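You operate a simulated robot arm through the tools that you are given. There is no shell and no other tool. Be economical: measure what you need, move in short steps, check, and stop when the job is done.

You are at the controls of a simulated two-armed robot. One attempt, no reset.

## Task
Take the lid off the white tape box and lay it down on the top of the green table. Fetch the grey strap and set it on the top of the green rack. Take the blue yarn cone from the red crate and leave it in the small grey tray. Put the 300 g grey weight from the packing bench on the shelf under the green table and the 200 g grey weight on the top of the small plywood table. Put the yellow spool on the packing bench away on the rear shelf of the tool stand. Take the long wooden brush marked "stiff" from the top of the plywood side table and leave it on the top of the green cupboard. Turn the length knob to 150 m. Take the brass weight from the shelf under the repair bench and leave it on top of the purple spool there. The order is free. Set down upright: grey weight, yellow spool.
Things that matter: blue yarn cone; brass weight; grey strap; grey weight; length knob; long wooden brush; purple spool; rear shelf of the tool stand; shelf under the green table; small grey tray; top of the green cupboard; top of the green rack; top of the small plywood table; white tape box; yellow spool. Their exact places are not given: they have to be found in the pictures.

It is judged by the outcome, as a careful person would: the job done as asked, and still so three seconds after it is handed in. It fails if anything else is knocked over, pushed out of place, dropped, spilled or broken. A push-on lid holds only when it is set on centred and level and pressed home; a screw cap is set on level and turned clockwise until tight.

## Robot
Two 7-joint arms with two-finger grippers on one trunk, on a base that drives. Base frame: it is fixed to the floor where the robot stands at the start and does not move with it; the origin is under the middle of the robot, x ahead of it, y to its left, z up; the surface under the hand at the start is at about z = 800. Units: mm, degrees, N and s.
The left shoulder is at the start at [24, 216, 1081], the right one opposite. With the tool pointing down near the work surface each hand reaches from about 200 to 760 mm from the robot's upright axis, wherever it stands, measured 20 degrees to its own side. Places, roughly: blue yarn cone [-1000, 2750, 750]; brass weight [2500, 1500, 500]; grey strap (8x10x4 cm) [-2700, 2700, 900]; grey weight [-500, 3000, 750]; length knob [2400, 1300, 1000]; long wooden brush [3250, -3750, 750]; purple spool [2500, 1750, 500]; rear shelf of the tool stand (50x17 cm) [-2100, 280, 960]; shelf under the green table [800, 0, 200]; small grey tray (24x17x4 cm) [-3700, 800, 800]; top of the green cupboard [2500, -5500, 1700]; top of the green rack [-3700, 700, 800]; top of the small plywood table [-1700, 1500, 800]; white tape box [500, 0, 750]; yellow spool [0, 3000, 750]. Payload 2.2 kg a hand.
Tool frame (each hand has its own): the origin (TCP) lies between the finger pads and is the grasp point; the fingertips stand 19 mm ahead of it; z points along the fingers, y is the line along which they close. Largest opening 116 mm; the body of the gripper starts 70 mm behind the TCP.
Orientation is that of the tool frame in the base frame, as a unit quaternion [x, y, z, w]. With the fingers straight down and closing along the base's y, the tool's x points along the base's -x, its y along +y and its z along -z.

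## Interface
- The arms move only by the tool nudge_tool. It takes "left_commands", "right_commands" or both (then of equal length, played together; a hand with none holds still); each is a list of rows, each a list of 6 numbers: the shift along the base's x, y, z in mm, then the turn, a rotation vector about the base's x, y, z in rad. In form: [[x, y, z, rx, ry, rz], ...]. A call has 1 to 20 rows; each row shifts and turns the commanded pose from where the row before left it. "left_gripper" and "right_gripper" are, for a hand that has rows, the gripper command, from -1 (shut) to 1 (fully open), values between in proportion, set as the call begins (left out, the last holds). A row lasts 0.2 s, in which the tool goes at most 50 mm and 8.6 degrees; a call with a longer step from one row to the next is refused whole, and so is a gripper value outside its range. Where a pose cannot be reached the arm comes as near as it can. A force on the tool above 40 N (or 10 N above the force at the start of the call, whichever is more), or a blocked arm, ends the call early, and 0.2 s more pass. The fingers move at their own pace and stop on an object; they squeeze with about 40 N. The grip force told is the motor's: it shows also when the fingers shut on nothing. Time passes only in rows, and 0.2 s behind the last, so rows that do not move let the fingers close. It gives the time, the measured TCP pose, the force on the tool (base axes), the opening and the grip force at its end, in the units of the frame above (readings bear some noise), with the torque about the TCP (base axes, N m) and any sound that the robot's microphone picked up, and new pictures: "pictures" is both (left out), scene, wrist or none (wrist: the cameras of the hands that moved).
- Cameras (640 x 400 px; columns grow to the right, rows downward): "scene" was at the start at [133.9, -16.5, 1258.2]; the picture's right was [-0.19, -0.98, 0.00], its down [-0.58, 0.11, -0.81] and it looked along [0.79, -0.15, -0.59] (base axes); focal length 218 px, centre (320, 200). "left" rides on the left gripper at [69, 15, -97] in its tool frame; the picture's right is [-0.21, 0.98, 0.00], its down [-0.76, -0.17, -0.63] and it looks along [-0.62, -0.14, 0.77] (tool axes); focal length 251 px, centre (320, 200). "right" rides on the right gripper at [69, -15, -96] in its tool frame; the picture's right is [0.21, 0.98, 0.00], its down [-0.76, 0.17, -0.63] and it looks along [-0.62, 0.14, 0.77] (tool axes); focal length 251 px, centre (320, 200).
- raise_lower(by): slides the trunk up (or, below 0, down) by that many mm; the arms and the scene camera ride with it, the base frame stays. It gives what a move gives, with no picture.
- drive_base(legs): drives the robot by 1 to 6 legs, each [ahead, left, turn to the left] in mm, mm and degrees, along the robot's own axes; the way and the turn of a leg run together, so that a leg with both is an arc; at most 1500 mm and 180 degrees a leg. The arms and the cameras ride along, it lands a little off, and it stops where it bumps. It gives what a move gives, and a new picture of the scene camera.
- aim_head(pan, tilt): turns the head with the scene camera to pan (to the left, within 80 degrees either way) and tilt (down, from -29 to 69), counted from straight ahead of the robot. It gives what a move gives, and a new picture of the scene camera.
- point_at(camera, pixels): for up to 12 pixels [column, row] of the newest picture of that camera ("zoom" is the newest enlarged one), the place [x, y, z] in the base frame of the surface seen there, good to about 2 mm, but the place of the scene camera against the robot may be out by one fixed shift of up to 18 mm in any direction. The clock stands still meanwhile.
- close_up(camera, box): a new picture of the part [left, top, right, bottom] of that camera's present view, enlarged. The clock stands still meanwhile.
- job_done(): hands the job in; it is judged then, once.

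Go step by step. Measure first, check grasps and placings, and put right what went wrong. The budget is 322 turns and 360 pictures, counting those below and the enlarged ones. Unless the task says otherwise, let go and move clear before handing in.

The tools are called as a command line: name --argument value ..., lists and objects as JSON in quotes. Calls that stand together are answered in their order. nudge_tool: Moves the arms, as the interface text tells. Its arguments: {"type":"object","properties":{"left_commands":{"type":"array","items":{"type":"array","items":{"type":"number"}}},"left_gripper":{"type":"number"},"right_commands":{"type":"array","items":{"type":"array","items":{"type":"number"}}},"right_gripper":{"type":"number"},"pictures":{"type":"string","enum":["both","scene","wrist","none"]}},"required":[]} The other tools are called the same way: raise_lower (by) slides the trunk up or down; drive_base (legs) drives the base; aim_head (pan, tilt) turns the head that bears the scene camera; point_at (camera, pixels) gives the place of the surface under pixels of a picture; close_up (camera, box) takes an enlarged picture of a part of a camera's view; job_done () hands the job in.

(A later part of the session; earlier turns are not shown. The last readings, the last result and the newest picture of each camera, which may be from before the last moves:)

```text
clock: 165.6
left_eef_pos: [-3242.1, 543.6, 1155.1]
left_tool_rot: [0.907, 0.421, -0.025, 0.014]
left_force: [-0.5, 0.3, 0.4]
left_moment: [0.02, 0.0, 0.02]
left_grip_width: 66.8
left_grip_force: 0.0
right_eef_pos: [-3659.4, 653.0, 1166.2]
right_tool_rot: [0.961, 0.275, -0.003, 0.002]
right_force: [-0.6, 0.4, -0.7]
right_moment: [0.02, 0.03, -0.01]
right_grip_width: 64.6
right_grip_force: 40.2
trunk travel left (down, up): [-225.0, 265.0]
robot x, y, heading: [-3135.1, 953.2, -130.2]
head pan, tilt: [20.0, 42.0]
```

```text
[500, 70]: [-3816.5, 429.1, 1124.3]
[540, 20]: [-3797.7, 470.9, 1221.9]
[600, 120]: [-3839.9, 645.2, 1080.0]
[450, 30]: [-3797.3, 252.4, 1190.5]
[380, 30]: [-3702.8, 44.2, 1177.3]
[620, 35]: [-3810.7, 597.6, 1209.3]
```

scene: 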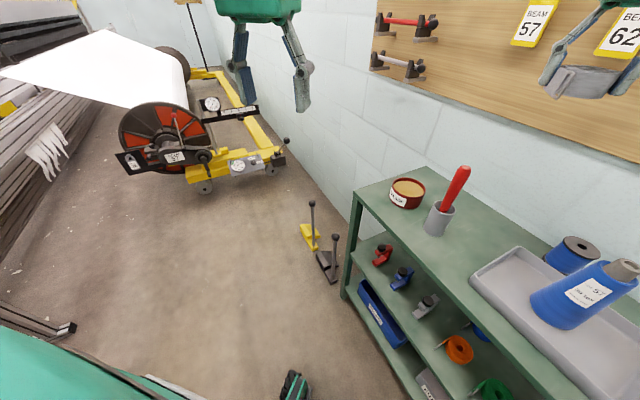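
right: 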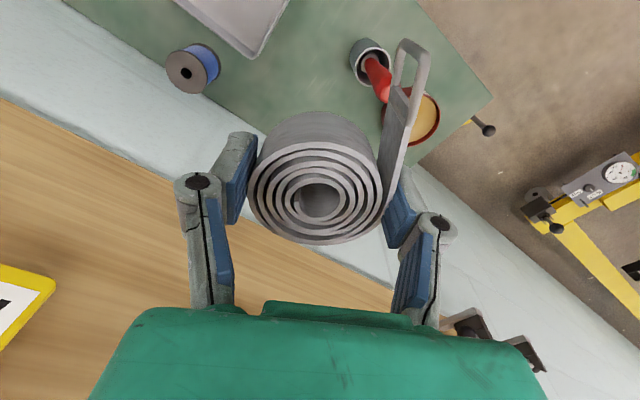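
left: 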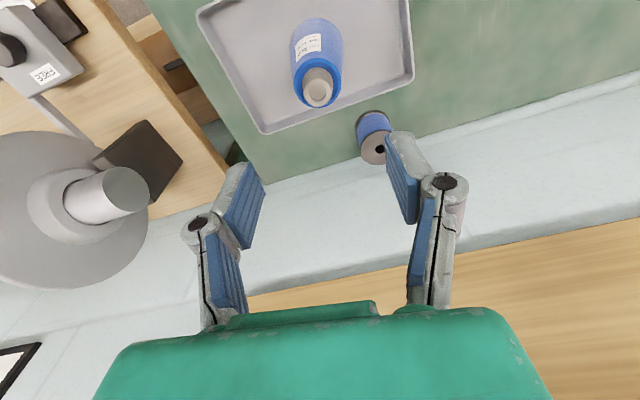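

The board is at x≈-3815, so I choose a spot nearer, (-3700,645), and turn the hand 40° so that the strap's tail avoids the brush cup.

nudge_tool --right_commands '[[0, 0, 0, 0, 0, 0.14], [0, 0, 0, 0, 0, 0.14], [0, 0, 0, 0, 0, 0.14], [0, 0, 0, 0, 0, 0.14], [0, 0, 0, 0, 0, 0.14], [-20, -4, -20, 0, 0, 0], [-20, -4, -30, 0, 0, 0], [0, 0, 0, 0, 0, 0], [0, 0, 0, 0, 0, 0]]' --pictures "both"

```text
clock: 167.6
left_eef_pos: [-3242.2, 543.3, 1155.7]
left_tool_rot: [0.907, 0.421, -0.024, 0.013]
left_force: [-0.3, -0.4, 0.0]
left_moment: [0.05, -0.02, 0.01]
left_grip_width: 66.9
left_grip_force: 0.1
right_eef_pos: [-3699.6, 645.8, 1114.9]
right_tool_rot: [0.809, 0.588, -0.001, 0.004]
right_force: [-0.8, 0.5, -0.2]
right_moment: [0.04, 0.02, 0.03]
right_grip_width: 64.5
right_grip_force: 39.9
trunk travel left (down, up): [-225.0, 265.0]
robot x, y, heading: [-3138.5, 958.5, -130.6]
head pan, tilt: [20.0, 42.0]
```

scene: 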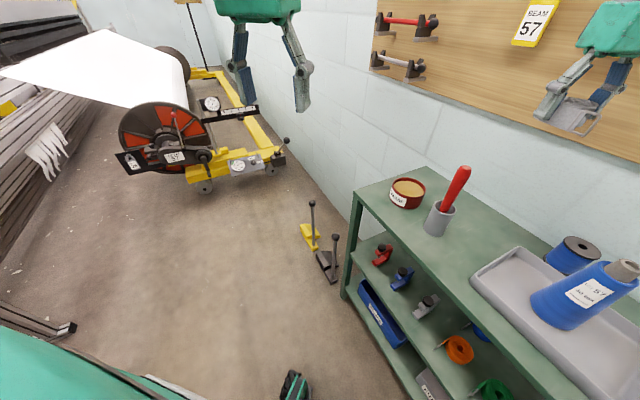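
right: 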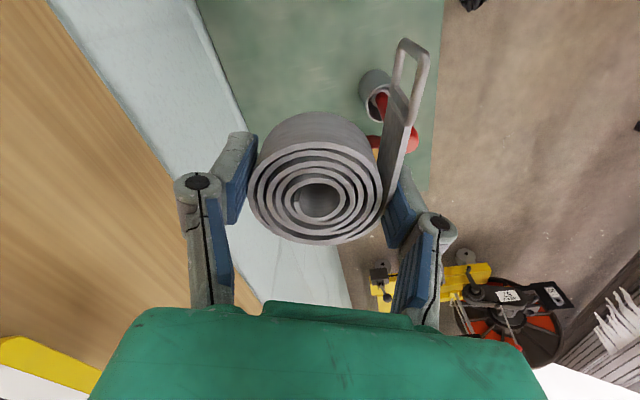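

nudge_tool --right_commands '[[0, 0, -35, 0, 0, 0], [0, 0, -35, 0, 0, 0], [0, 0, -35, 0, 0, 0], [0, 0, -35, 0, 0, 0], [0, 0, -35, 0, 0, 0], [0, 0, -25, 0, 0, 0], [0, 0, 0, 0, 0, 0]]' --pictures "both"

```text
clock: 169.2
left_eef_pos: [-3240.9, 544.3, 1156.4]
left_tool_rot: [0.907, 0.421, -0.024, 0.013]
left_force: [-0.1, 0.0, -0.8]
left_moment: [-0.04, 0.01, 0.01]
left_grip_width: 66.9
left_grip_force: 0.0
right_eef_pos: [-3700.1, 645.8, 917.4]
right_tool_rot: [0.809, 0.588, -0.002, 0.004]
right_force: [0.3, -0.8, -2.2]
right_moment: [0.0, 0.03, -0.04]
right_grip_width: 64.4
right_grip_force: 39.5
trunk travel left (down, up): [-225.0, 265.0]
robot x, y, heading: [-3135.4, 957.8, -130.5]
head pan, tilt: [20.0, 42.0]
```

scene: 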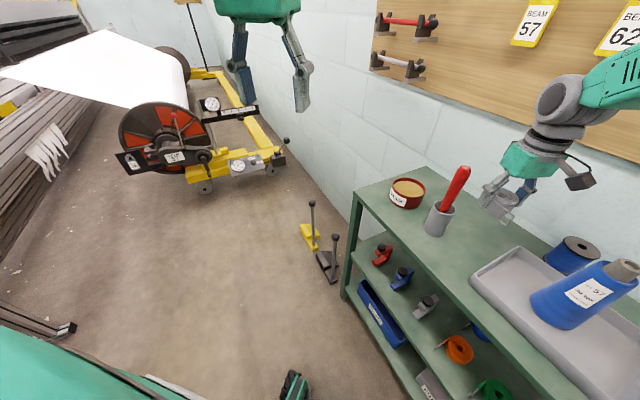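
right: 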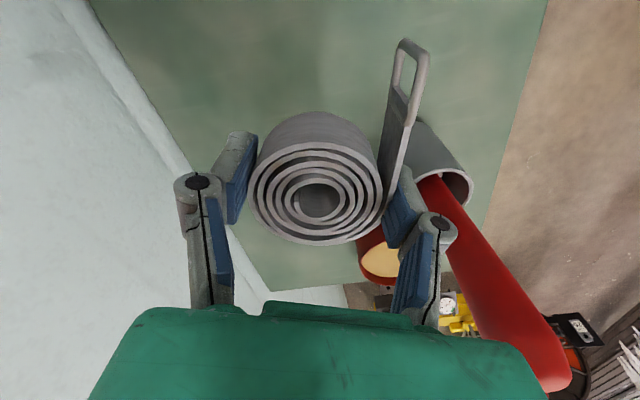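

The brush handle is near the right finger; I shift 20 mm away from it before lowering.

nudge_tool --right_commands '[[-20, 4, 0, 0, 0, 0], [0, 0, -30, 0, 0, 0], [0, 0, -30, 0, 0, 0], [0, 0, -25, 0, 0, 0], [0, 0, -15, 0, 0, 0], [0, 0, -5, 0, 0, 0], [0, 0, 0, 0, 0, 0]]' --pictures "wrist"

```text
clock: 170.8
left_eef_pos: [-3242.6, 544.1, 1156.1]
left_tool_rot: [0.907, 0.421, -0.024, 0.013]
left_force: [0.4, 0.4, 0.9]
left_moment: [0.01, -0.01, -0.02]
left_grip_width: 66.6
left_grip_force: 0.1
right_eef_pos: [-3720.6, 651.0, 810.5]
right_tool_rot: [0.809, 0.588, -0.003, 0.004]
right_force: [-0.6, 0.0, -1.0]
right_moment: [0.02, -0.01, -0.01]
right_grip_width: 64.7
right_grip_force: 40.0
trunk travel left (down, up): [-225.0, 265.0]
robot x, y, heading: [-3135.3, 957.1, -130.6]
head pan, tilt: [20.0, 42.0]
```

right: 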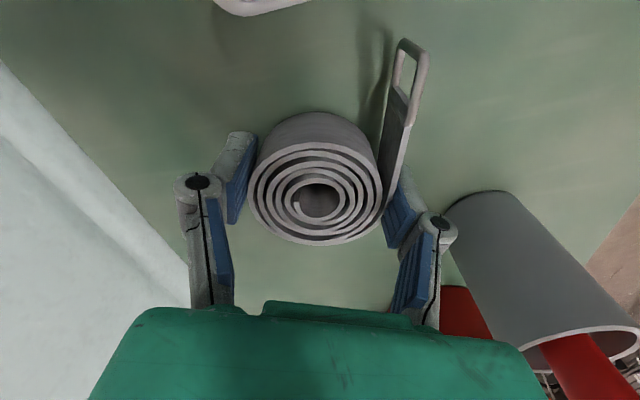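

Space is clear. I lower the last millimetres to contact.

nudge_tool --right_commands '[[0, 0, -2, 0, 0, 0], [0, 0, -2, 0, 0, 0], [0, 0, -1, 0, 0, 0], [0, 0, 0, 0, 0, 0]]' --pictures "none"

nudge_tool --right_commands '[[0, 0, -1, 0, 0, 0], [0, 0, -1, 0, 0, 0], [0, 0, 0, 0, 0, 0]]' --pictures "none"

```text
clock: 171.8
left_eef_pos: [-3241.8, 543.7, 1155.9]
left_tool_rot: [0.907, 0.421, -0.024, 0.013]
left_force: [-0.7, -0.6, 0.3]
left_moment: [-0.02, -0.04, 0.04]
left_grip_width: 66.8
left_grip_force: 0.1
right_eef_pos: [-3719.9, 651.3, 807.0]
right_tool_rot: [0.809, 0.588, -0.001, 0.003]
right_force: [-0.3, -0.1, -1.2]
right_moment: [0.01, 0.01, -0.04]
right_grip_width: 64.6
right_grip_force: 39.6
trunk travel left (down, up): [-225.0, 265.0]
robot x, y, heading: [-3134.7, 954.6, -130.3]
head pan, tilt: [20.0, 42.0]
```

```text
clock: 172.6
left_eef_pos: [-3242.0, 543.6, 1156.3]
left_tool_rot: [0.907, 0.421, -0.024, 0.014]
left_force: [-0.5, 0.0, 0.2]
left_moment: [0.01, 0.0, 0.01]
left_grip_width: 66.7
left_grip_force: 0.0
right_eef_pos: [-3720.0, 651.2, 805.4]
right_tool_rot: [0.808, 0.59, -0.004, 0.005]
right_force: [0.4, 1.6, 8.8]
right_moment: [-0.25, 0.2, -0.04]
right_grip_width: 64.5
right_grip_force: 40.2
trunk travel left (down, up): [-225.0, 265.0]
robot x, y, heading: [-3136.9, 955.8, -130.2]
head pan, tilt: [20.0, 42.0]
```

Contact. I release modestly and rise straight up.

nudge_tool --right_commands '[[0, 0, 0, 0, 0, 0], [0, 0, 0, 0, 0, 0], [0, 0, 15, 0, 0, 0], [0, 0, 35, 0, 0, 0], [0, 0, 40, 0, 0, 0], [0, 0, 40, 0, 0, 0], [0, 0, 40, 0, 0, 0], [0, 0, 40, 0, 0, 0], [0, 0, 40, 0, 0, 0], [0, 0, 0, 0, 0, 0]]' --right_gripper 0.4 --pictures "wrist"

```text
clock: 174.8
left_eef_pos: [-3242.1, 542.8, 1155.0]
left_tool_rot: [0.907, 0.421, -0.024, 0.013]
left_force: [-1.1, 0.8, 0.3]
left_moment: [-0.01, -0.02, 0.03]
left_grip_width: 66.6
left_grip_force: 0.0
right_eef_pos: [-3719.1, 648.1, 1052.2]
right_tool_rot: [0.809, 0.588, -0.001, 0.005]
right_force: [-0.5, -0.4, -0.2]
right_moment: [0.02, -0.03, 0.0]
right_grip_width: 81.2
right_grip_force: 0.0
trunk travel left (down, up): [-225.0, 265.0]
robot x, y, heading: [-3137.3, 958.9, -130.4]
head pan, tilt: [20.0, 42.0]
```

right: 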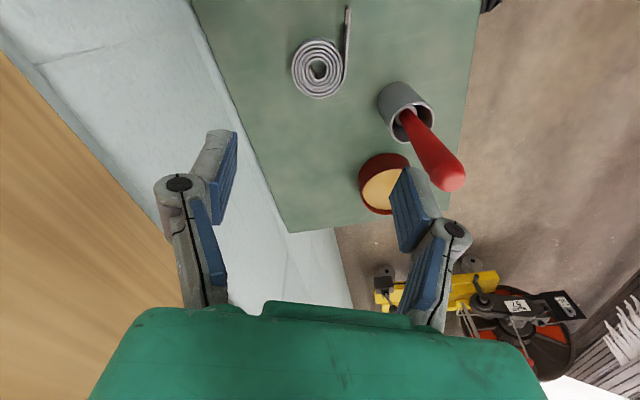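

Strap placed on the rack. I retract and unwind the right hand, then turn left and drive back toward the packing bench.

nudge_tool --right_commands '[[25, 20, 15, 0, 0, -0.14], [25, 20, 15, 0, 0, -0.14], [30, 20, 15, 0, 0, -0.14], [30, 20, 15, 0, 0, -0.14], [30, 20, 15, 0, 0, -0.14], [30, 10, 10, 0, 0, 0], [0, 0, 0, 0, 0, 0]]' --pictures "none"

drive_base --legs '[[0, 0, 120], [0, 0, 79]]'

aim_head --pan 0 --tilt 25

```text
clock: 176.4
left_eef_pos: [-3245.6, 545.4, 1156.6]
left_tool_rot: [0.907, 0.42, -0.022, 0.014]
left_force: [1.0, 0.5, -0.2]
left_moment: [0.02, 0.0, -0.03]
left_grip_width: 66.7
left_grip_force: 0.1
right_eef_pos: [-3553.0, 762.3, 1138.6]
right_tool_rot: [0.961, 0.275, -0.003, 0.003]
right_force: [-0.7, -0.2, -0.2]
right_moment: [-0.02, -0.02, -0.01]
right_grip_width: 81.1
right_grip_force: 0.1
trunk travel left (down, up): [-225.0, 265.0]
robot x, y, heading: [-3138.1, 956.7, -130.5]
head pan, tilt: [20.0, 42.0]
```

```text
clock: 185.2
left_eef_pos: [-3164.3, 1379.0, 1155.5]
left_tool_rot: [-0.558, 0.829, 0.017, 0.023]
left_force: [-0.3, -0.3, 0.2]
left_moment: [-0.01, 0.02, 0.0]
left_grip_width: 66.7
left_grip_force: 0.0
right_eef_pos: [-2804.0, 1270.2, 1139.6]
right_tool_rot: [-0.424, 0.906, 0.003, 0.002]
right_force: [-0.1, 0.2, -0.3]
right_moment: [-0.04, -0.01, 0.04]
right_grip_width: 81.0
right_grip_force: 0.1
trunk travel left (down, up): [-225.0, 265.0]
robot x, y, heading: [-3143.5, 955.7, 67.7]
head pan, tilt: [20.0, 42.0]
```

scene: 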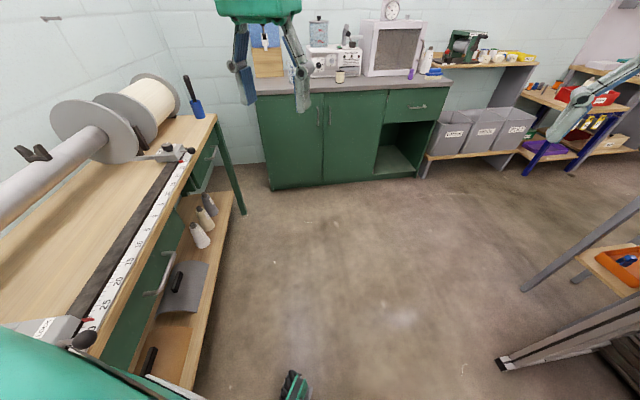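

```text
clock: 186.0
left_eef_pos: [-3164.4, 1378.6, 1156.3]
left_tool_rot: [-0.558, 0.83, 0.017, 0.022]
left_force: [0.4, 0.4, 0.0]
left_moment: [0.03, 0.02, -0.02]
left_grip_width: 66.4
left_grip_force: 0.0
right_eef_pos: [-2806.0, 1267.2, 1140.9]
right_tool_rot: [-0.423, 0.906, 0.003, 0.004]
right_force: [-0.2, -0.6, -0.9]
right_moment: [0.02, -0.03, 0.01]
right_grip_width: 80.9
right_grip_force: 0.0
trunk travel left (down, up): [-225.0, 265.0]
robot x, y, heading: [-3134.4, 958.5, 67.5]
head pan, tilt: [0.0, 25.0]
```

scene: 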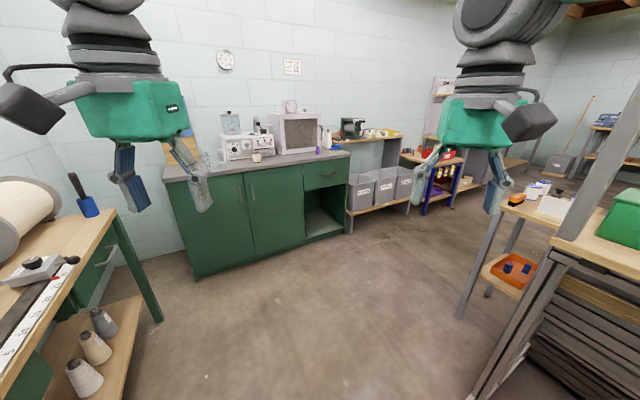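

Clear. I drive back along the aisle to the packing bench.

drive_base --legs '[[1170, 0, 0], [0, 0, -67.5], [1250, 0, 0], [1190, 0, 0], [0, 0, 90]]'

aim_head --pan 0 --tilt 38

```text
clock: 210.3
left_eef_pos: [-431.3, 2382.2, 1156.5]
left_tool_rot: [-0.702, 0.712, 0.021, 0.019]
left_force: [-0.4, -0.4, 0.5]
left_moment: [-0.01, -0.01, 0.02]
left_grip_width: 66.8
left_grip_force: 0.0
right_eef_pos: [-53.8, 2410.6, 1140.6]
right_tool_rot: [-0.584, 0.811, 0.005, 0.004]
right_force: [0.7, -0.2, 0.4]
right_moment: [0.02, 0.0, 0.01]
right_grip_width: 81.2
right_grip_force: 0.0
trunk travel left (down, up): [-225.0, 265.0]
robot x, y, heading: [-250.0, 1994.6, 88.9]
head pan, tilt: [0.0, 25.0]
```

scene: 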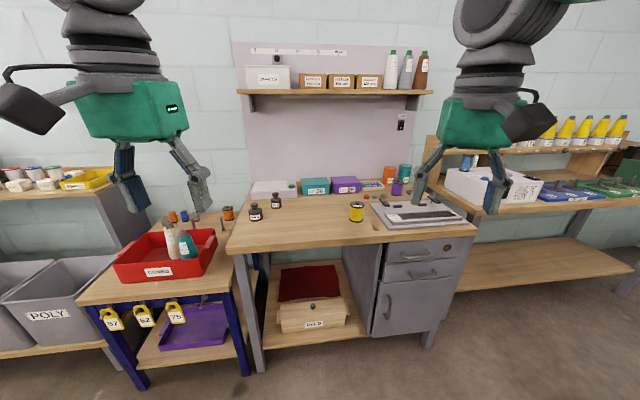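

```text
clock: 211.0
left_eef_pos: [-430.8, 2380.0, 1158.1]
left_tool_rot: [-0.702, 0.712, 0.022, 0.02]
left_force: [0.1, -0.9, 0.7]
left_moment: [0.04, 0.0, 0.01]
left_grip_width: 66.6
left_grip_force: 0.0
right_eef_pos: [-55.1, 2409.6, 1140.7]
right_tool_rot: [-0.585, 0.811, 0.006, 0.004]
right_force: [0.3, 0.2, 0.9]
right_moment: [0.01, -0.01, 0.0]
right_grip_width: 81.1
right_grip_force: 0.0
trunk travel left (down, up): [-225.0, 265.0]
robot x, y, heading: [-250.1, 1999.6, 88.9]
head pan, tilt: [0.0, 38.0]
```

scene: 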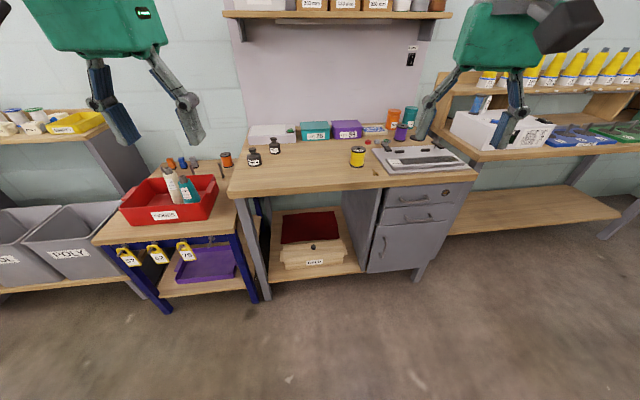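

point_at --camera "scene" --pixels '[[300, 188], [400, 184], [275, 147], [357, 155], [255, 160], [420, 195]]'

drive_base --legs '[[320, 0, 0]]'

```text
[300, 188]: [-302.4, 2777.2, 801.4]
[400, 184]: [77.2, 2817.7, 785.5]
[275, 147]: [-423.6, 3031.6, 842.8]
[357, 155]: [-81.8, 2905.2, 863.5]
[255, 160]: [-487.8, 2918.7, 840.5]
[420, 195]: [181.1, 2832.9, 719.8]
```

```text
clock: 213.1
left_eef_pos: [-424.6, 2700.6, 1156.2]
left_tool_rot: [-0.702, 0.711, 0.022, 0.019]
left_force: [0.1, 0.2, 0.2]
left_moment: [-0.07, 0.0, -0.01]
left_grip_width: 66.9
left_grip_force: 0.0
right_eef_pos: [-49.7, 2727.8, 1139.9]
right_tool_rot: [-0.585, 0.811, 0.005, 0.003]
right_force: [0.4, 0.1, -0.3]
right_moment: [-0.04, 0.02, 0.0]
right_grip_width: 81.2
right_grip_force: 0.0
trunk travel left (down, up): [-225.0, 265.0]
robot x, y, heading: [-245.1, 2321.6, 89.1]
head pan, tilt: [0.0, 38.0]
```

scene: 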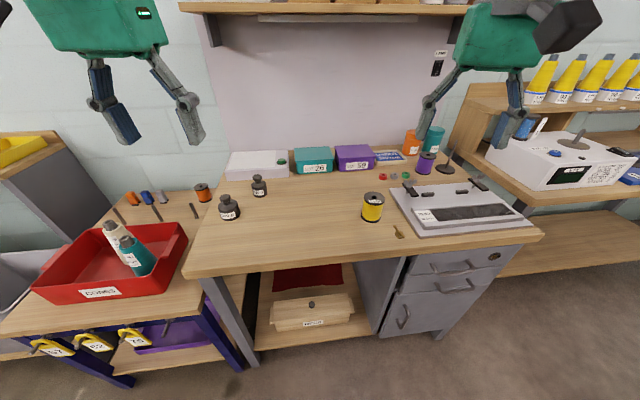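

I bring the right hand above the yellow spool and the left hand above/behind the 300 g weight with the hand yawed 30° (away from the 500 g weight).

nudge_tool --left_commands '[[5, 35, -20, 0, 0, 0.1], [5, 35, -20, 0, 0, 0.1], [5, 35, -20, 0, 0, 0.1], [5, 35, -20, 0, 0, 0.1], [5, 35, -20, 0, 0, 0.12], [0, 35, -20, 0, 0, 0], [0, 0, 0, 0, 0, 0]]' --right_commands '[[-6, 30, -20, 0, 0, 0.077], [-6, 30, -20, 0, 0, 0.077], [-6, 30, -20, 0, 0, 0.077], [-6, 30, -20, 0, 0, 0.077], [-6, 30, -20, 0, 0, 0], [-5, 27, -20, 0, 0, 0], [0, 0, 0, 0, 0, 0]]' --right_gripper 0.8 --left_gripper 0.15 --pictures "wrist"

```text
clock: 214.7
left_eef_pos: [-399.3, 2905.6, 1040.2]
left_tool_rot: [0.862, -0.506, -0.028, -0.016]
left_force: [0.1, -0.1, 0.0]
left_moment: [0.06, -0.02, -0.05]
left_grip_width: 66.8
left_grip_force: 0.1
right_eef_pos: [-84.6, 2900.3, 1024.9]
right_tool_rot: [-0.702, 0.712, 0.007, 0.004]
right_force: [-0.6, -0.5, 0.5]
right_moment: [0.05, 0.0, 0.02]
right_grip_width: 104.2
right_grip_force: 0.2
trunk travel left (down, up): [-225.0, 265.0]
robot x, y, heading: [-243.8, 2317.7, 89.1]
head pan, tilt: [0.0, 38.0]
```

right: 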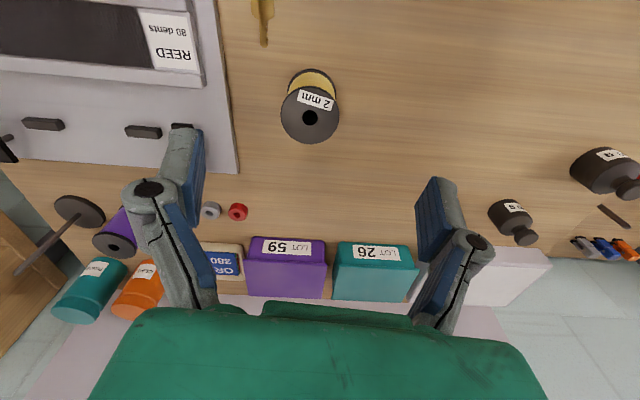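
left: 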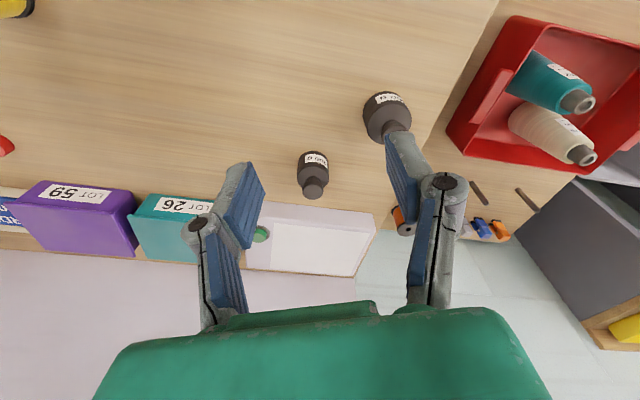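

point_at --camera "right" --pixels '[[310, 118], [284, 118], [339, 118], [310, 140], [312, 72], [270, 150], [310, 88]]'

point_at --camera "left" --pixels '[[313, 190], [313, 158], [298, 165], [328, 165], [395, 128], [385, 100], [313, 210], [345, 210]]'

close_up --camera "left" --box '[250, 70, 440, 220]'

```text
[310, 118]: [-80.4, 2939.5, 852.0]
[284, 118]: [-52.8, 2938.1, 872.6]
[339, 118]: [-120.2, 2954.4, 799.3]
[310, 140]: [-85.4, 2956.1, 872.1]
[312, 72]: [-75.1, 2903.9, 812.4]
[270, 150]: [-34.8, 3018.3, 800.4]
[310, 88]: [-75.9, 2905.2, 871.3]
```

```text
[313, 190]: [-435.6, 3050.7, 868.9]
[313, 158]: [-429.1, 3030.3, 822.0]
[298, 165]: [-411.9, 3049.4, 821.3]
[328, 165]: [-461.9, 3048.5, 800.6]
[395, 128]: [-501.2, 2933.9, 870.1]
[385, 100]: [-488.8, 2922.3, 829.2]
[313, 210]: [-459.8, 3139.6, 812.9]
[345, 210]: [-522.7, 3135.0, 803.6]
```

```text
2.67 times, centred on (345, 145) of left
```

zoom: 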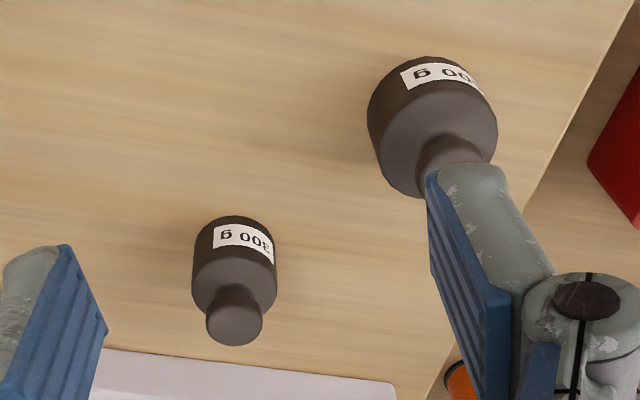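

300 g knob top is at (-435,3048,869) and spool top centre at (-81,2931,872). I pitch the left hand 33° forward at a pre-grasp point, and lower the right hand over the spool.

nudge_tool --left_commands '[[-2, 20, -20, 0.1256, 0.07, 0], [-2, 20, -25, 0.1256, 0.07, 0], [-2, 25, -30, 0.1256, 0.07, 0], [-2, 25, -30, 0.1256, 0.07, 0], [0, 5, -13, 0, 0, 0], [0, 0, 0, 0, 0, 0]]' --right_commands '[[3, 16, -10, 0, 0, 0], [0, 15, -20, 0, 0, 0], [0, 0, -30, 0, 0, 0], [0, 0, -30, 0, 0, 0], [0, 0, -20, 0, 0, 0], [0, 0, 0, 0, 0, 0]]' --pictures "wrist"

```text
clock: 216.1
left_eef_pos: [-423.9, 3007.7, 925.4]
left_tool_rot: [0.832, -0.464, -0.26, -0.16]
left_force: [-0.2, 1.5, -0.7]
left_moment: [0.02, -0.01, -0.01]
left_grip_width: 66.8
left_grip_force: 0.1
right_eef_pos: [-79.9, 2934.5, 911.1]
right_tool_rot: [-0.703, 0.711, 0.007, 0.001]
right_force: [0.1, 0.1, -0.1]
right_moment: [0.02, -0.01, -0.01]
right_grip_width: 104.2
right_grip_force: 0.0
trunk travel left (down, up): [-225.0, 265.0]
robot x, y, heading: [-246.4, 2320.2, 89.0]
head pan, tilt: [0.0, 38.0]
```

right: 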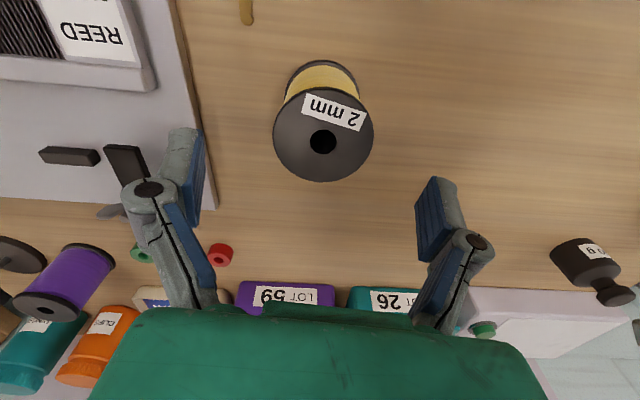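
left: 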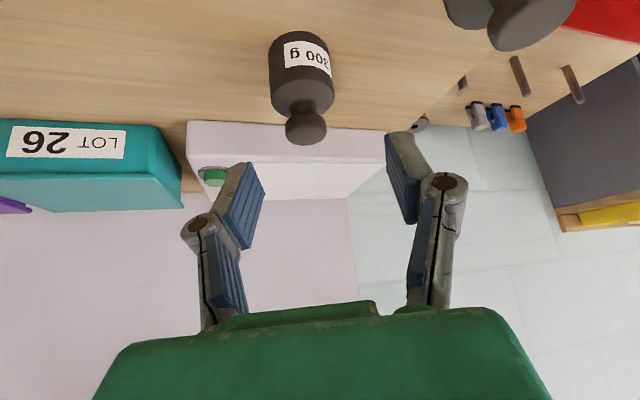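

nudge_tool --left_commands '[[0, 10, -20, 0, 0, 0], [-2, 10, -20, 0, 0, 0], [0, 0, 0, 0, 0, 0], [0, 0, 0, 0, 0, 0]]' --right_commands '[[0, 0, -25, 0, 0, 0], [-1, -2, -25, 0, 0, 0], [0, 0, -16, 0, 0, 0], [0, 0, 0, 0, 0, 0]]' --pictures "wrist"

```text
clock: 217.1
left_eef_pos: [-418.6, 3024.5, 879.5]
left_tool_rot: [0.825, -0.474, -0.267, -0.156]
left_force: [-0.2, 0.0, 0.1]
left_moment: [-0.01, 0.0, 0.03]
left_grip_width: 66.8
left_grip_force: 0.0
right_eef_pos: [-81.9, 2932.1, 844.9]
right_tool_rot: [-0.702, 0.712, 0.006, 0.003]
right_force: [-0.6, 0.1, 1.1]
right_moment: [-0.03, 0.0, 0.01]
right_grip_width: 104.2
right_grip_force: 0.1
trunk travel left (down, up): [-225.0, 265.0]
robot x, y, heading: [-244.4, 2315.6, 89.1]
head pan, tilt: [0.0, 38.0]
```

right: 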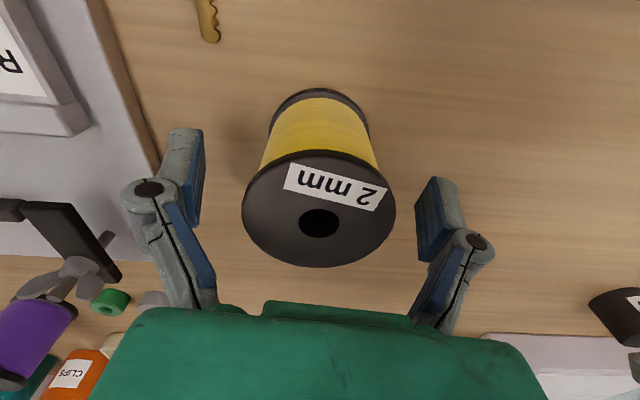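
left: 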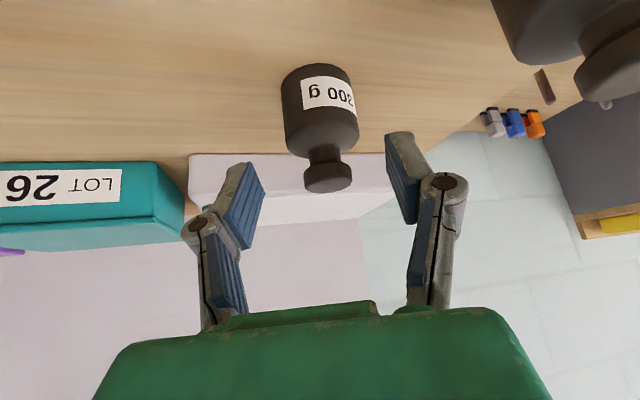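

Both aligned. I close the right on the spool, and advance the left along its axis to the weight.

nudge_tool --left_commands '[[-4, 8, -14, 0, 0, 0], [-5, 8, -14, 0, 0, 0], [-4, 7, -13, 0, 0, 0], [0, 0, 0, 0, 0, 0], [0, 0, 0, 0, 0, 0]]' --right_commands '[[0, 0, 0, 0, 0, 0], [0, 0, 0, 0, 0, 0], [0, 0, 0, 0, 0, 0], [0, 0, 0, 0, 0, 0], [0, 0, 0, 0, 0, 0]]' --right_gripper -1 --pictures "wrist"

```text
clock: 218.3
left_eef_pos: [-423.0, 3044.8, 837.9]
left_tool_rot: [0.818, -0.482, -0.271, -0.156]
left_force: [0.7, -0.3, -0.4]
left_moment: [0.02, 0.01, 0.0]
left_grip_width: 66.8
left_grip_force: 0.0
right_eef_pos: [-81.8, 2932.4, 845.6]
right_tool_rot: [-0.702, 0.712, 0.006, 0.003]
right_force: [0.1, 0.1, 3.0]
right_moment: [0.01, -0.11, 0.04]
right_grip_width: 56.0
right_grip_force: 39.8
trunk travel left (down, up): [-225.0, 265.0]
robot x, y, heading: [-245.4, 2318.9, 89.3]
head pan, tilt: [0.0, 38.0]
```

right: 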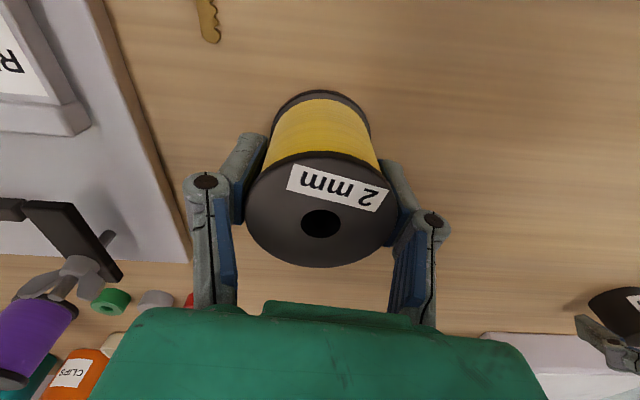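
left: 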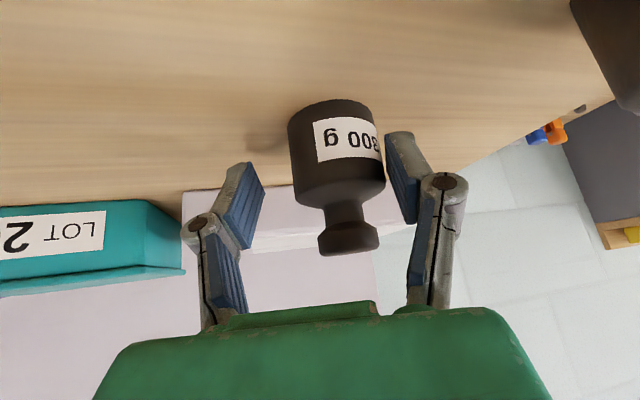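

The weight is a little right and below the pads' centre; I shift (-5,-9,-4) and close.

nudge_tool --left_commands '[[-5, -9, -4, 0, 0, 0], [0, 0, 0, 0, 0, 0], [0, 0, 0, 0, 0, 0]]' --pictures "none"

nudge_tool --left_commands '[[0, 0, 0, 0, 0, 0], [0, 0, 0, 0, 0, 0], [0, 0, 0, 0, 0, 0], [0, 0, 0, 0, 0, 0]]' --left_gripper -1 --pictures "wrist"

```text
clock: 219.1
left_eef_pos: [-428.6, 3036.2, 835.4]
left_tool_rot: [0.819, -0.481, -0.27, -0.157]
left_force: [-0.2, -0.2, -1.1]
left_moment: [-0.02, 0.01, -0.02]
left_grip_width: 66.5
left_grip_force: 0.1
right_eef_pos: [-80.6, 2932.4, 845.9]
right_tool_rot: [-0.702, 0.712, 0.006, 0.002]
right_force: [-0.6, 1.5, 4.0]
right_moment: [0.07, -0.14, 0.06]
right_grip_width: 56.1
right_grip_force: 40.0
trunk travel left (down, up): [-225.0, 265.0]
robot x, y, heading: [-244.8, 2321.7, 89.2]
head pan, tilt: [0.0, 38.0]
```

```text
clock: 220.1
left_eef_pos: [-429.2, 3035.9, 835.7]
left_tool_rot: [0.819, -0.481, -0.27, -0.157]
left_force: [1.2, 1.0, 1.3]
left_moment: [0.05, 0.03, -0.04]
left_grip_width: 47.1
left_grip_force: 39.5
right_eef_pos: [-82.1, 2932.6, 846.5]
right_tool_rot: [-0.702, 0.712, 0.006, 0.002]
right_force: [-0.6, 1.7, 4.8]
right_moment: [0.05, -0.11, 0.04]
right_grip_width: 56.0
right_grip_force: 39.3
trunk travel left (down, up): [-225.0, 265.0]
robot x, y, heading: [-246.5, 2322.6, 88.9]
head pan, tilt: [0.0, 38.0]
```

left: 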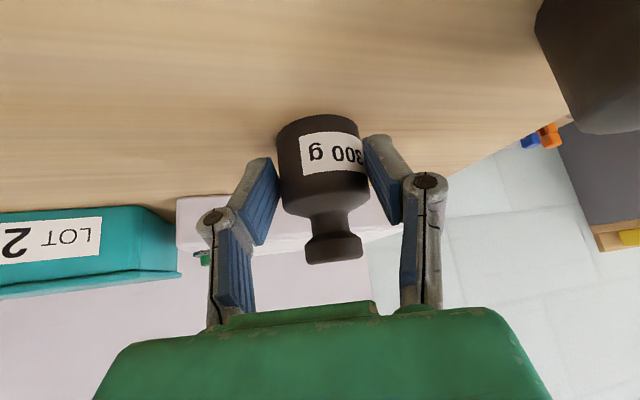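

Both gripped (47 mm, 56 mm). I lift both and retract.

nudge_tool --left_commands '[[0, 0, 10, 0, 0, 0], [0, 0, 30, 0, 0, 0], [0, 0, 40, 0, 0, 0], [0, 0, 40, 0, 0, 0], [5, -30, 20, 0, 0, 0], [5, -40, 20, 0, 0, 0], [5, -40, 10, 0, 0, 0], [5, -40, 0, 0, 0, 0], [5, -40, 0, 0, 0, 0], [0, 0, 0, 0, 0, 0]]' --right_commands '[[0, 0, 10, 0, 0, 0], [0, 0, 30, 0, 0, 0], [0, 0, 40, 0, 0, 0], [0, 0, 40, 0, 0, 0], [-5, -30, 30, 0, 0, 0], [-5, -40, 20, 0, 0, 0], [-5, -30, 0, 0, 0, 0], [-5, -30, 0, 0, 0, 0], [0, 0, 0, 0, 0, 0], [0, 0, 0, 0, 0, 0]]' --pictures "both"

```text
clock: 221.6
left_eef_pos: [-438.4, 2932.5, 844.2]
left_tool_rot: [0.844, -0.493, -0.206, -0.055]
left_force: [0.1, 0.7, -2.4]
left_moment: [-0.03, -0.02, -0.01]
left_grip_width: 47.2
left_grip_force: 40.3
right_eef_pos: [-90.6, 2865.1, 1014.1]
right_tool_rot: [-0.702, 0.712, 0.007, 0.005]
right_force: [-0.3, 0.3, -1.2]
right_moment: [0.0, -0.03, 0.0]
right_grip_width: 56.3
right_grip_force: 39.5
trunk travel left (down, up): [-225.0, 265.0]
robot x, y, heading: [-244.1, 2318.9, 89.1]
head pan, tilt: [0.0, 38.0]
stopped in row 7 (left hand): the arm was blocked; the commanded pose is now the measured one
```

scene: 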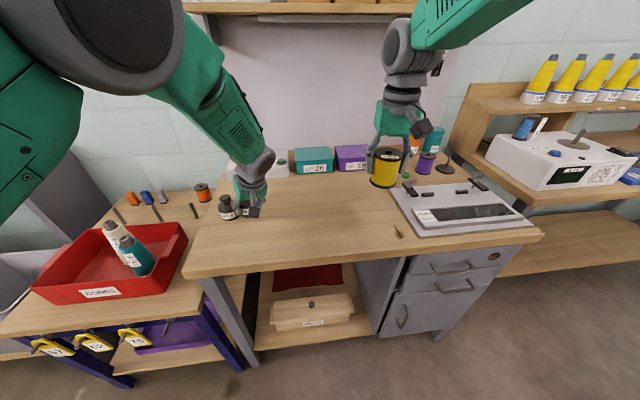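
right: 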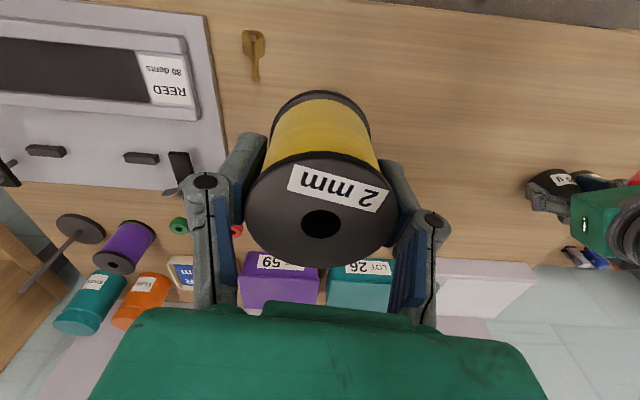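
left: 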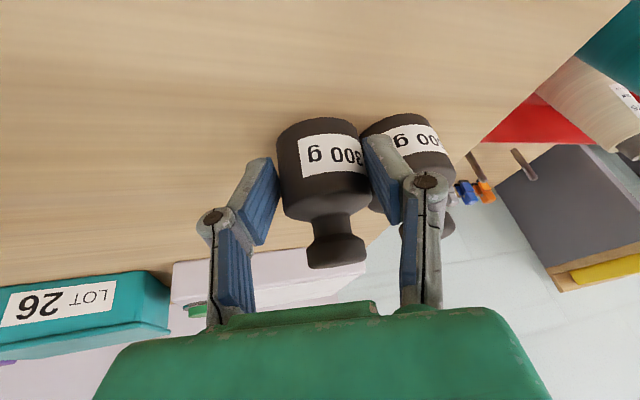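

The left arm failed to rise (blocked by its own limits) and its finger is now beside the 500 g weight. I move it gently away in +x and check.

nudge_tool --left_commands '[[10, 0, 2, 0, 0, 0], [10, 0, 2, 0, 0, 0], [10, 0, 2, 0, 0, 0], [0, 0, 0, 0, 0, 0]]' --pictures "both"

```text
clock: 222.6
left_eef_pos: [-416.0, 2935.7, 845.0]
left_tool_rot: [0.85, -0.485, -0.198, -0.051]
left_force: [0.6, -0.3, -3.3]
left_moment: [-0.04, -0.03, -0.02]
left_grip_width: 47.2
left_grip_force: 40.0
right_eef_pos: [-90.3, 2868.0, 1014.1]
right_tool_rot: [-0.702, 0.712, 0.008, 0.003]
right_force: [-0.1, 0.0, -0.8]
right_moment: [-0.01, -0.03, 0.0]
right_grip_width: 56.4
right_grip_force: 40.3
trunk travel left (down, up): [-225.0, 265.0]
robot x, y, heading: [-242.9, 2319.7, 89.0]
head pan, tilt: [0.0, 38.0]
```

scene: 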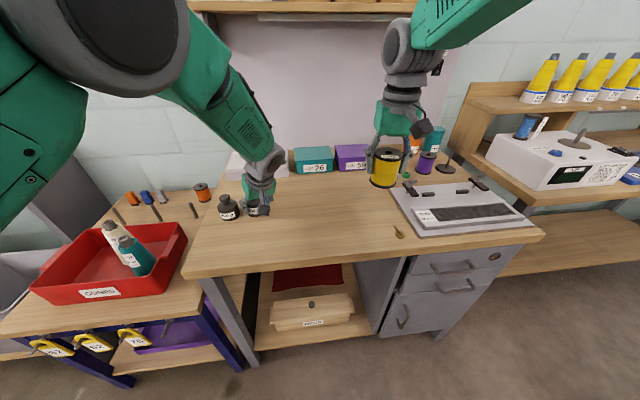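
left: 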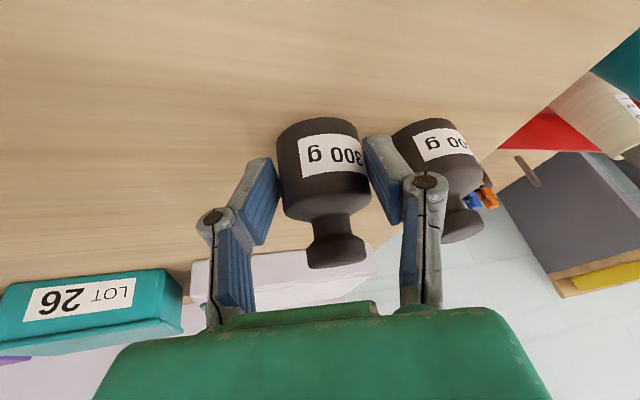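

nudge_tool --left_commands '[[15, 0, 0, 0, 0, -0.08], [15, 0, 0, 0, 0, -0.08], [15, 0, 2, 0, 0, -0.08], [10, 0, 5, 0, 0, -0.08], [0, 0, 10, 0, 0, -0.08], [0, 0, 10, 0, 0, 0], [0, 0, 10, 0, 0, 0], [0, 0, 0, 0, 0, 0]]' --pictures "wrist"

```text
clock: 224.6
left_eef_pos: [-368.5, 2925.7, 861.6]
left_tool_rot: [0.742, -0.644, -0.171, -0.079]
left_force: [-0.2, 0.5, -3.4]
left_moment: [-0.05, -0.03, -0.01]
left_grip_width: 46.9
left_grip_force: 40.1
right_eef_pos: [-90.3, 2864.2, 1016.0]
right_tool_rot: [-0.703, 0.711, 0.008, 0.006]
right_force: [-0.3, -1.2, -0.7]
right_moment: [-0.02, -0.03, 0.0]
right_grip_width: 56.5
right_grip_force: 40.0
trunk travel left (down, up): [-225.0, 265.0]
robot x, y, heading: [-242.8, 2318.1, 89.0]
head pan, tilt: [0.0, 38.0]
stopped in row 8 (left hand): the arm was blocked; the commanded pose is now the measured one
```

left: 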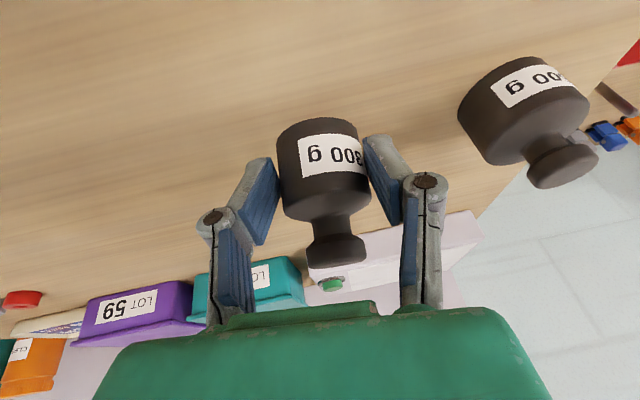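

Clear of the 500 g weight. Since the arm won't rise, I raise the trunk 150 mm to lift everything, then back away.

raise_lower --by 150

drive_base --legs '[[-400, 0, 0]]'

```text
clock: 226.3
left_eef_pos: [-366.0, 2926.6, 1015.2]
left_tool_rot: [0.741, -0.644, -0.17, -0.083]
left_force: [0.0, 0.3, -2.6]
left_moment: [-0.05, 0.0, -0.01]
left_grip_width: 47.3
left_grip_force: 40.1
right_eef_pos: [-91.5, 2864.2, 1165.3]
right_tool_rot: [-0.702, 0.712, 0.009, 0.005]
right_force: [-0.2, 0.0, -1.5]
right_moment: [-0.01, 0.0, -0.03]
right_grip_width: 56.5
right_grip_force: 40.5
trunk travel left (down, up): [-375.0, 115.0]
robot x, y, heading: [-242.5, 2319.8, 89.0]
head pan, tilt: [0.0, 38.0]
```

```text
clock: 228.8
left_eef_pos: [-374.1, 2527.0, 1013.8]
left_tool_rot: [0.742, -0.643, -0.171, -0.082]
left_force: [-0.5, 0.1, -2.5]
left_moment: [-0.04, -0.06, 0.02]
left_grip_width: 47.2
left_grip_force: 40.4
right_eef_pos: [-97.8, 2465.1, 1165.8]
right_tool_rot: [-0.702, 0.712, 0.008, 0.004]
right_force: [-0.2, 0.1, 0.1]
right_moment: [-0.01, 0.02, 0.03]
right_grip_width: 56.2
right_grip_force: 40.2
trunk travel left (down, up): [-375.0, 115.0]
robot x, y, heading: [-249.6, 1914.0, 89.3]
head pan, tilt: [0.0, 38.0]
```

scene: 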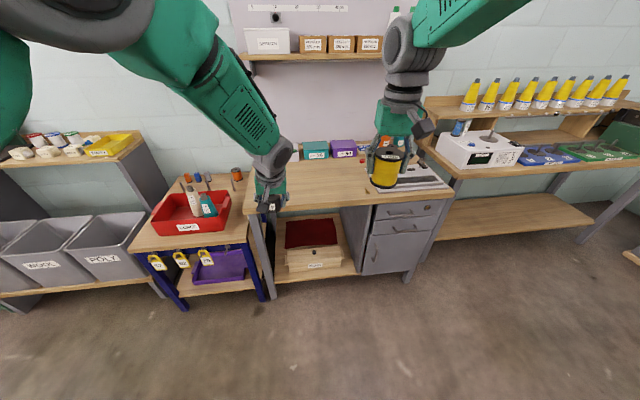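

Now in free space I move the left hand to a comfortable pose (left, back, up).

nudge_tool --left_commands '[[-20, -30, 0, 0, 0, 0], [-20, -30, 0, 0, 0, 0], [-20, -30, 10, 0, 0, 0], [-20, -20, 20, 0, 0, 0], [-20, 0, 30, 0, 0, 0], [0, 0, 30, 0, 0, 0], [0, 0, 0, 0, 0, 0]]' --pictures "scene"

```text
clock: 230.4
left_eef_pos: [-474.8, 2412.8, 1107.8]
left_tool_rot: [0.742, -0.642, -0.172, -0.084]
left_force: [-0.5, -0.5, -3.8]
left_moment: [-0.05, -0.01, 0.03]
left_grip_width: 47.3
left_grip_force: 40.5
right_eef_pos: [-99.7, 2458.6, 1168.8]
right_tool_rot: [-0.702, 0.712, 0.01, 0.008]
right_force: [-0.7, 0.2, -1.0]
right_moment: [0.0, -0.03, 0.0]
right_grip_width: 56.2
right_grip_force: 40.4
trunk travel left (down, up): [-375.0, 115.0]
robot x, y, heading: [-252.1, 1915.2, 89.3]
head pan, tilt: [0.0, 38.0]
```

scene: 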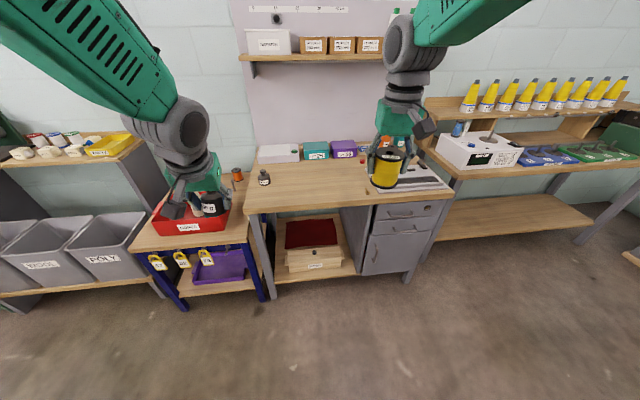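

Both items are secure. Next the spool goes to the tool stand's rear shelf, which faces west; I drive back along the aisle to view it.

drive_base --legs '[[0, 0, 86], [1250, 0, 0], [1250, 0, 0], [0, 0, 95]]'

aim_head --pan 25 --tilt 20

```text
clock: 250.4
left_eef_pos: [-2528.7, 1623.7, 1107.7]
left_tool_rot: [0.637, 0.747, -0.082, 0.173]
left_force: [0.2, -0.2, -3.3]
left_moment: [0.05, 0.03, 0.03]
left_grip_width: 47.3
left_grip_force: 39.6
right_eef_pos: [-2904.6, 1571.3, 1167.9]
right_tool_rot: [0.708, 0.706, -0.007, 0.009]
right_force: [1.4, -0.3, -1.3]
right_moment: [-0.02, -0.01, 0.04]
right_grip_width: 55.6
right_grip_force: 40.0
trunk travel left (down, up): [-375.0, 115.0]
robot x, y, heading: [-2755.9, 2113.9, -90.3]
head pan, tilt: [0.0, 38.0]
```

scene: 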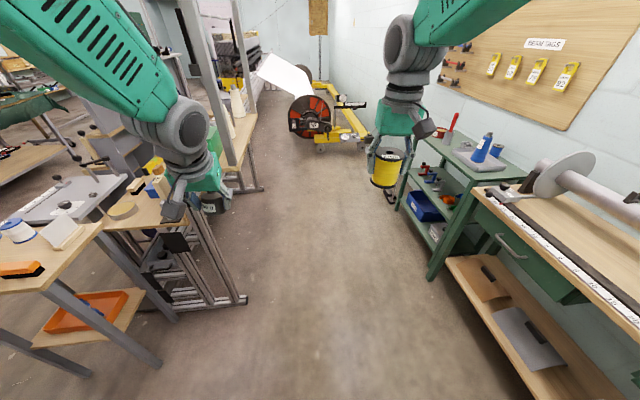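

```text
clock: 251.3
left_eef_pos: [-2529.0, 1627.3, 1110.6]
left_tool_rot: [0.637, 0.746, -0.084, 0.174]
left_force: [0.9, 0.2, -3.4]
left_moment: [0.06, 0.03, 0.01]
left_grip_width: 47.1
left_grip_force: 39.8
right_eef_pos: [-2903.6, 1574.8, 1170.1]
right_tool_rot: [0.707, 0.707, -0.008, 0.01]
right_force: [0.3, 0.1, -0.3]
right_moment: [-0.04, 0.0, 0.02]
right_grip_width: 55.9
right_grip_force: 40.0
trunk travel left (down, up): [-375.0, 115.0]
robot x, y, heading: [-2755.5, 2116.9, -89.8]
head pan, tilt: [25.0, 20.0]
```

scene: 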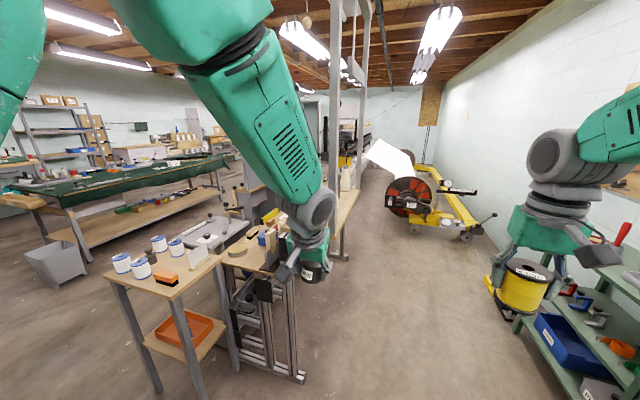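

drive_base --legs '[[1150, 0, 0], [0, 0, 60]]'

aim_head --pan 0 --tilt 30

```text
clock: 258.4
left_eef_pos: [-2395.2, 554.5, 1112.9]
left_tool_rot: [0.517, 0.831, -0.089, 0.186]
left_force: [-43.6, -71.6, -30.9]
left_moment: [2.1, -1.21, -0.05]
left_grip_width: 47.2
left_grip_force: 40.2
right_eef_pos: [-2710.5, 406.2, 1171.8]
right_tool_rot: [0.579, 0.815, -0.013, 0.008]
right_force: [0.6, 0.6, -0.4]
right_moment: [-0.03, 0.03, 0.04]
right_grip_width: 55.6
right_grip_force: 39.6
trunk travel left (down, up): [-375.0, 115.0]
robot x, y, heading: [-2768.0, 959.3, -71.3]
head pan, tilt: [25.0, 20.0]
stopped in leg 2: the force on the tool passed its limit at 141 N (the readings are from after the stop); the commanded pose is now the measured one
```

scene: 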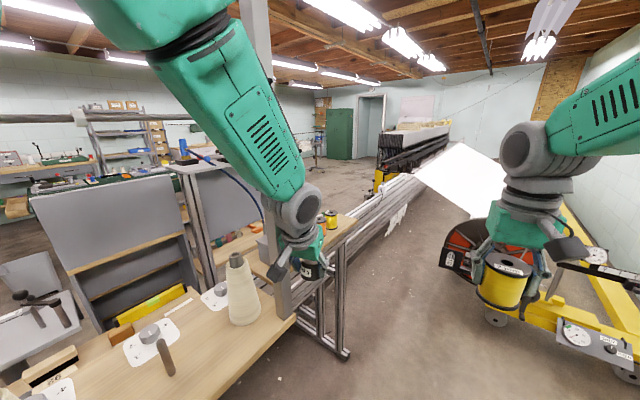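

```text
clock: 259.3
left_eef_pos: [-2393.9, 553.9, 1114.1]
left_tool_rot: [0.518, 0.831, -0.086, 0.186]
left_force: [-43.7, -77.7, -47.3]
left_moment: [1.85, -0.95, -0.09]
left_grip_width: 46.7
left_grip_force: 40.1
right_eef_pos: [-2712.0, 404.2, 1171.7]
right_tool_rot: [0.58, 0.815, -0.012, 0.008]
right_force: [0.1, 0.2, -0.5]
right_moment: [0.03, 0.0, -0.03]
right_grip_width: 55.8
right_grip_force: 40.3
trunk travel left (down, up): [-375.0, 115.0]
robot x, y, heading: [-2761.2, 958.5, -71.0]
head pan, tilt: [0.0, 30.0]
```

scene: 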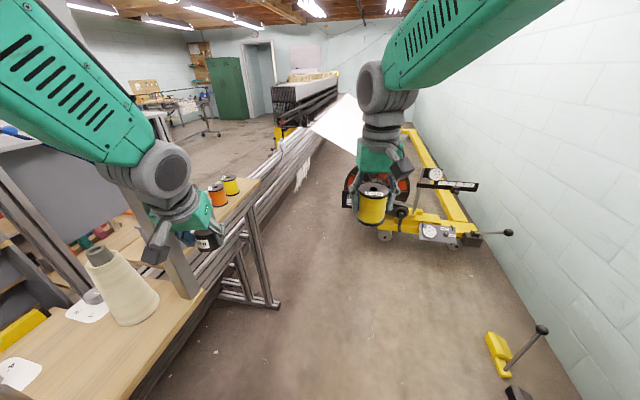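

The left hand touched the stand's upright post. I turn back right to release it.

drive_base --legs '[[0, 0, -17]]'

```text
clock: 260.6
left_eef_pos: [-2492.5, 477.4, 1109.6]
left_tool_rot: [0.624, 0.755, -0.114, 0.165]
left_force: [0.6, -0.4, -3.7]
left_moment: [0.07, 0.04, 0.02]
left_grip_width: 47.0
left_grip_force: 40.5
right_eef_pos: [-2843.3, 420.9, 1175.9]
right_tool_rot: [0.691, 0.723, -0.022, 0.003]
right_force: [0.3, 0.1, -2.4]
right_moment: [0.01, 0.03, -0.03]
right_grip_width: 55.7
right_grip_force: 39.4
trunk travel left (down, up): [-375.0, 115.0]
robot x, y, heading: [-2758.4, 959.3, -87.7]
head pan, tilt: [0.0, 30.0]
```

scene: 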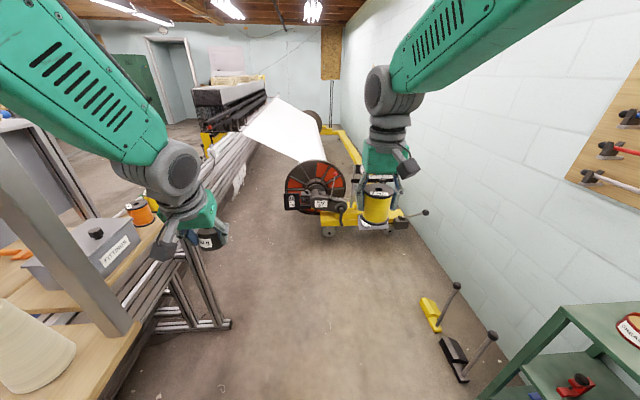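

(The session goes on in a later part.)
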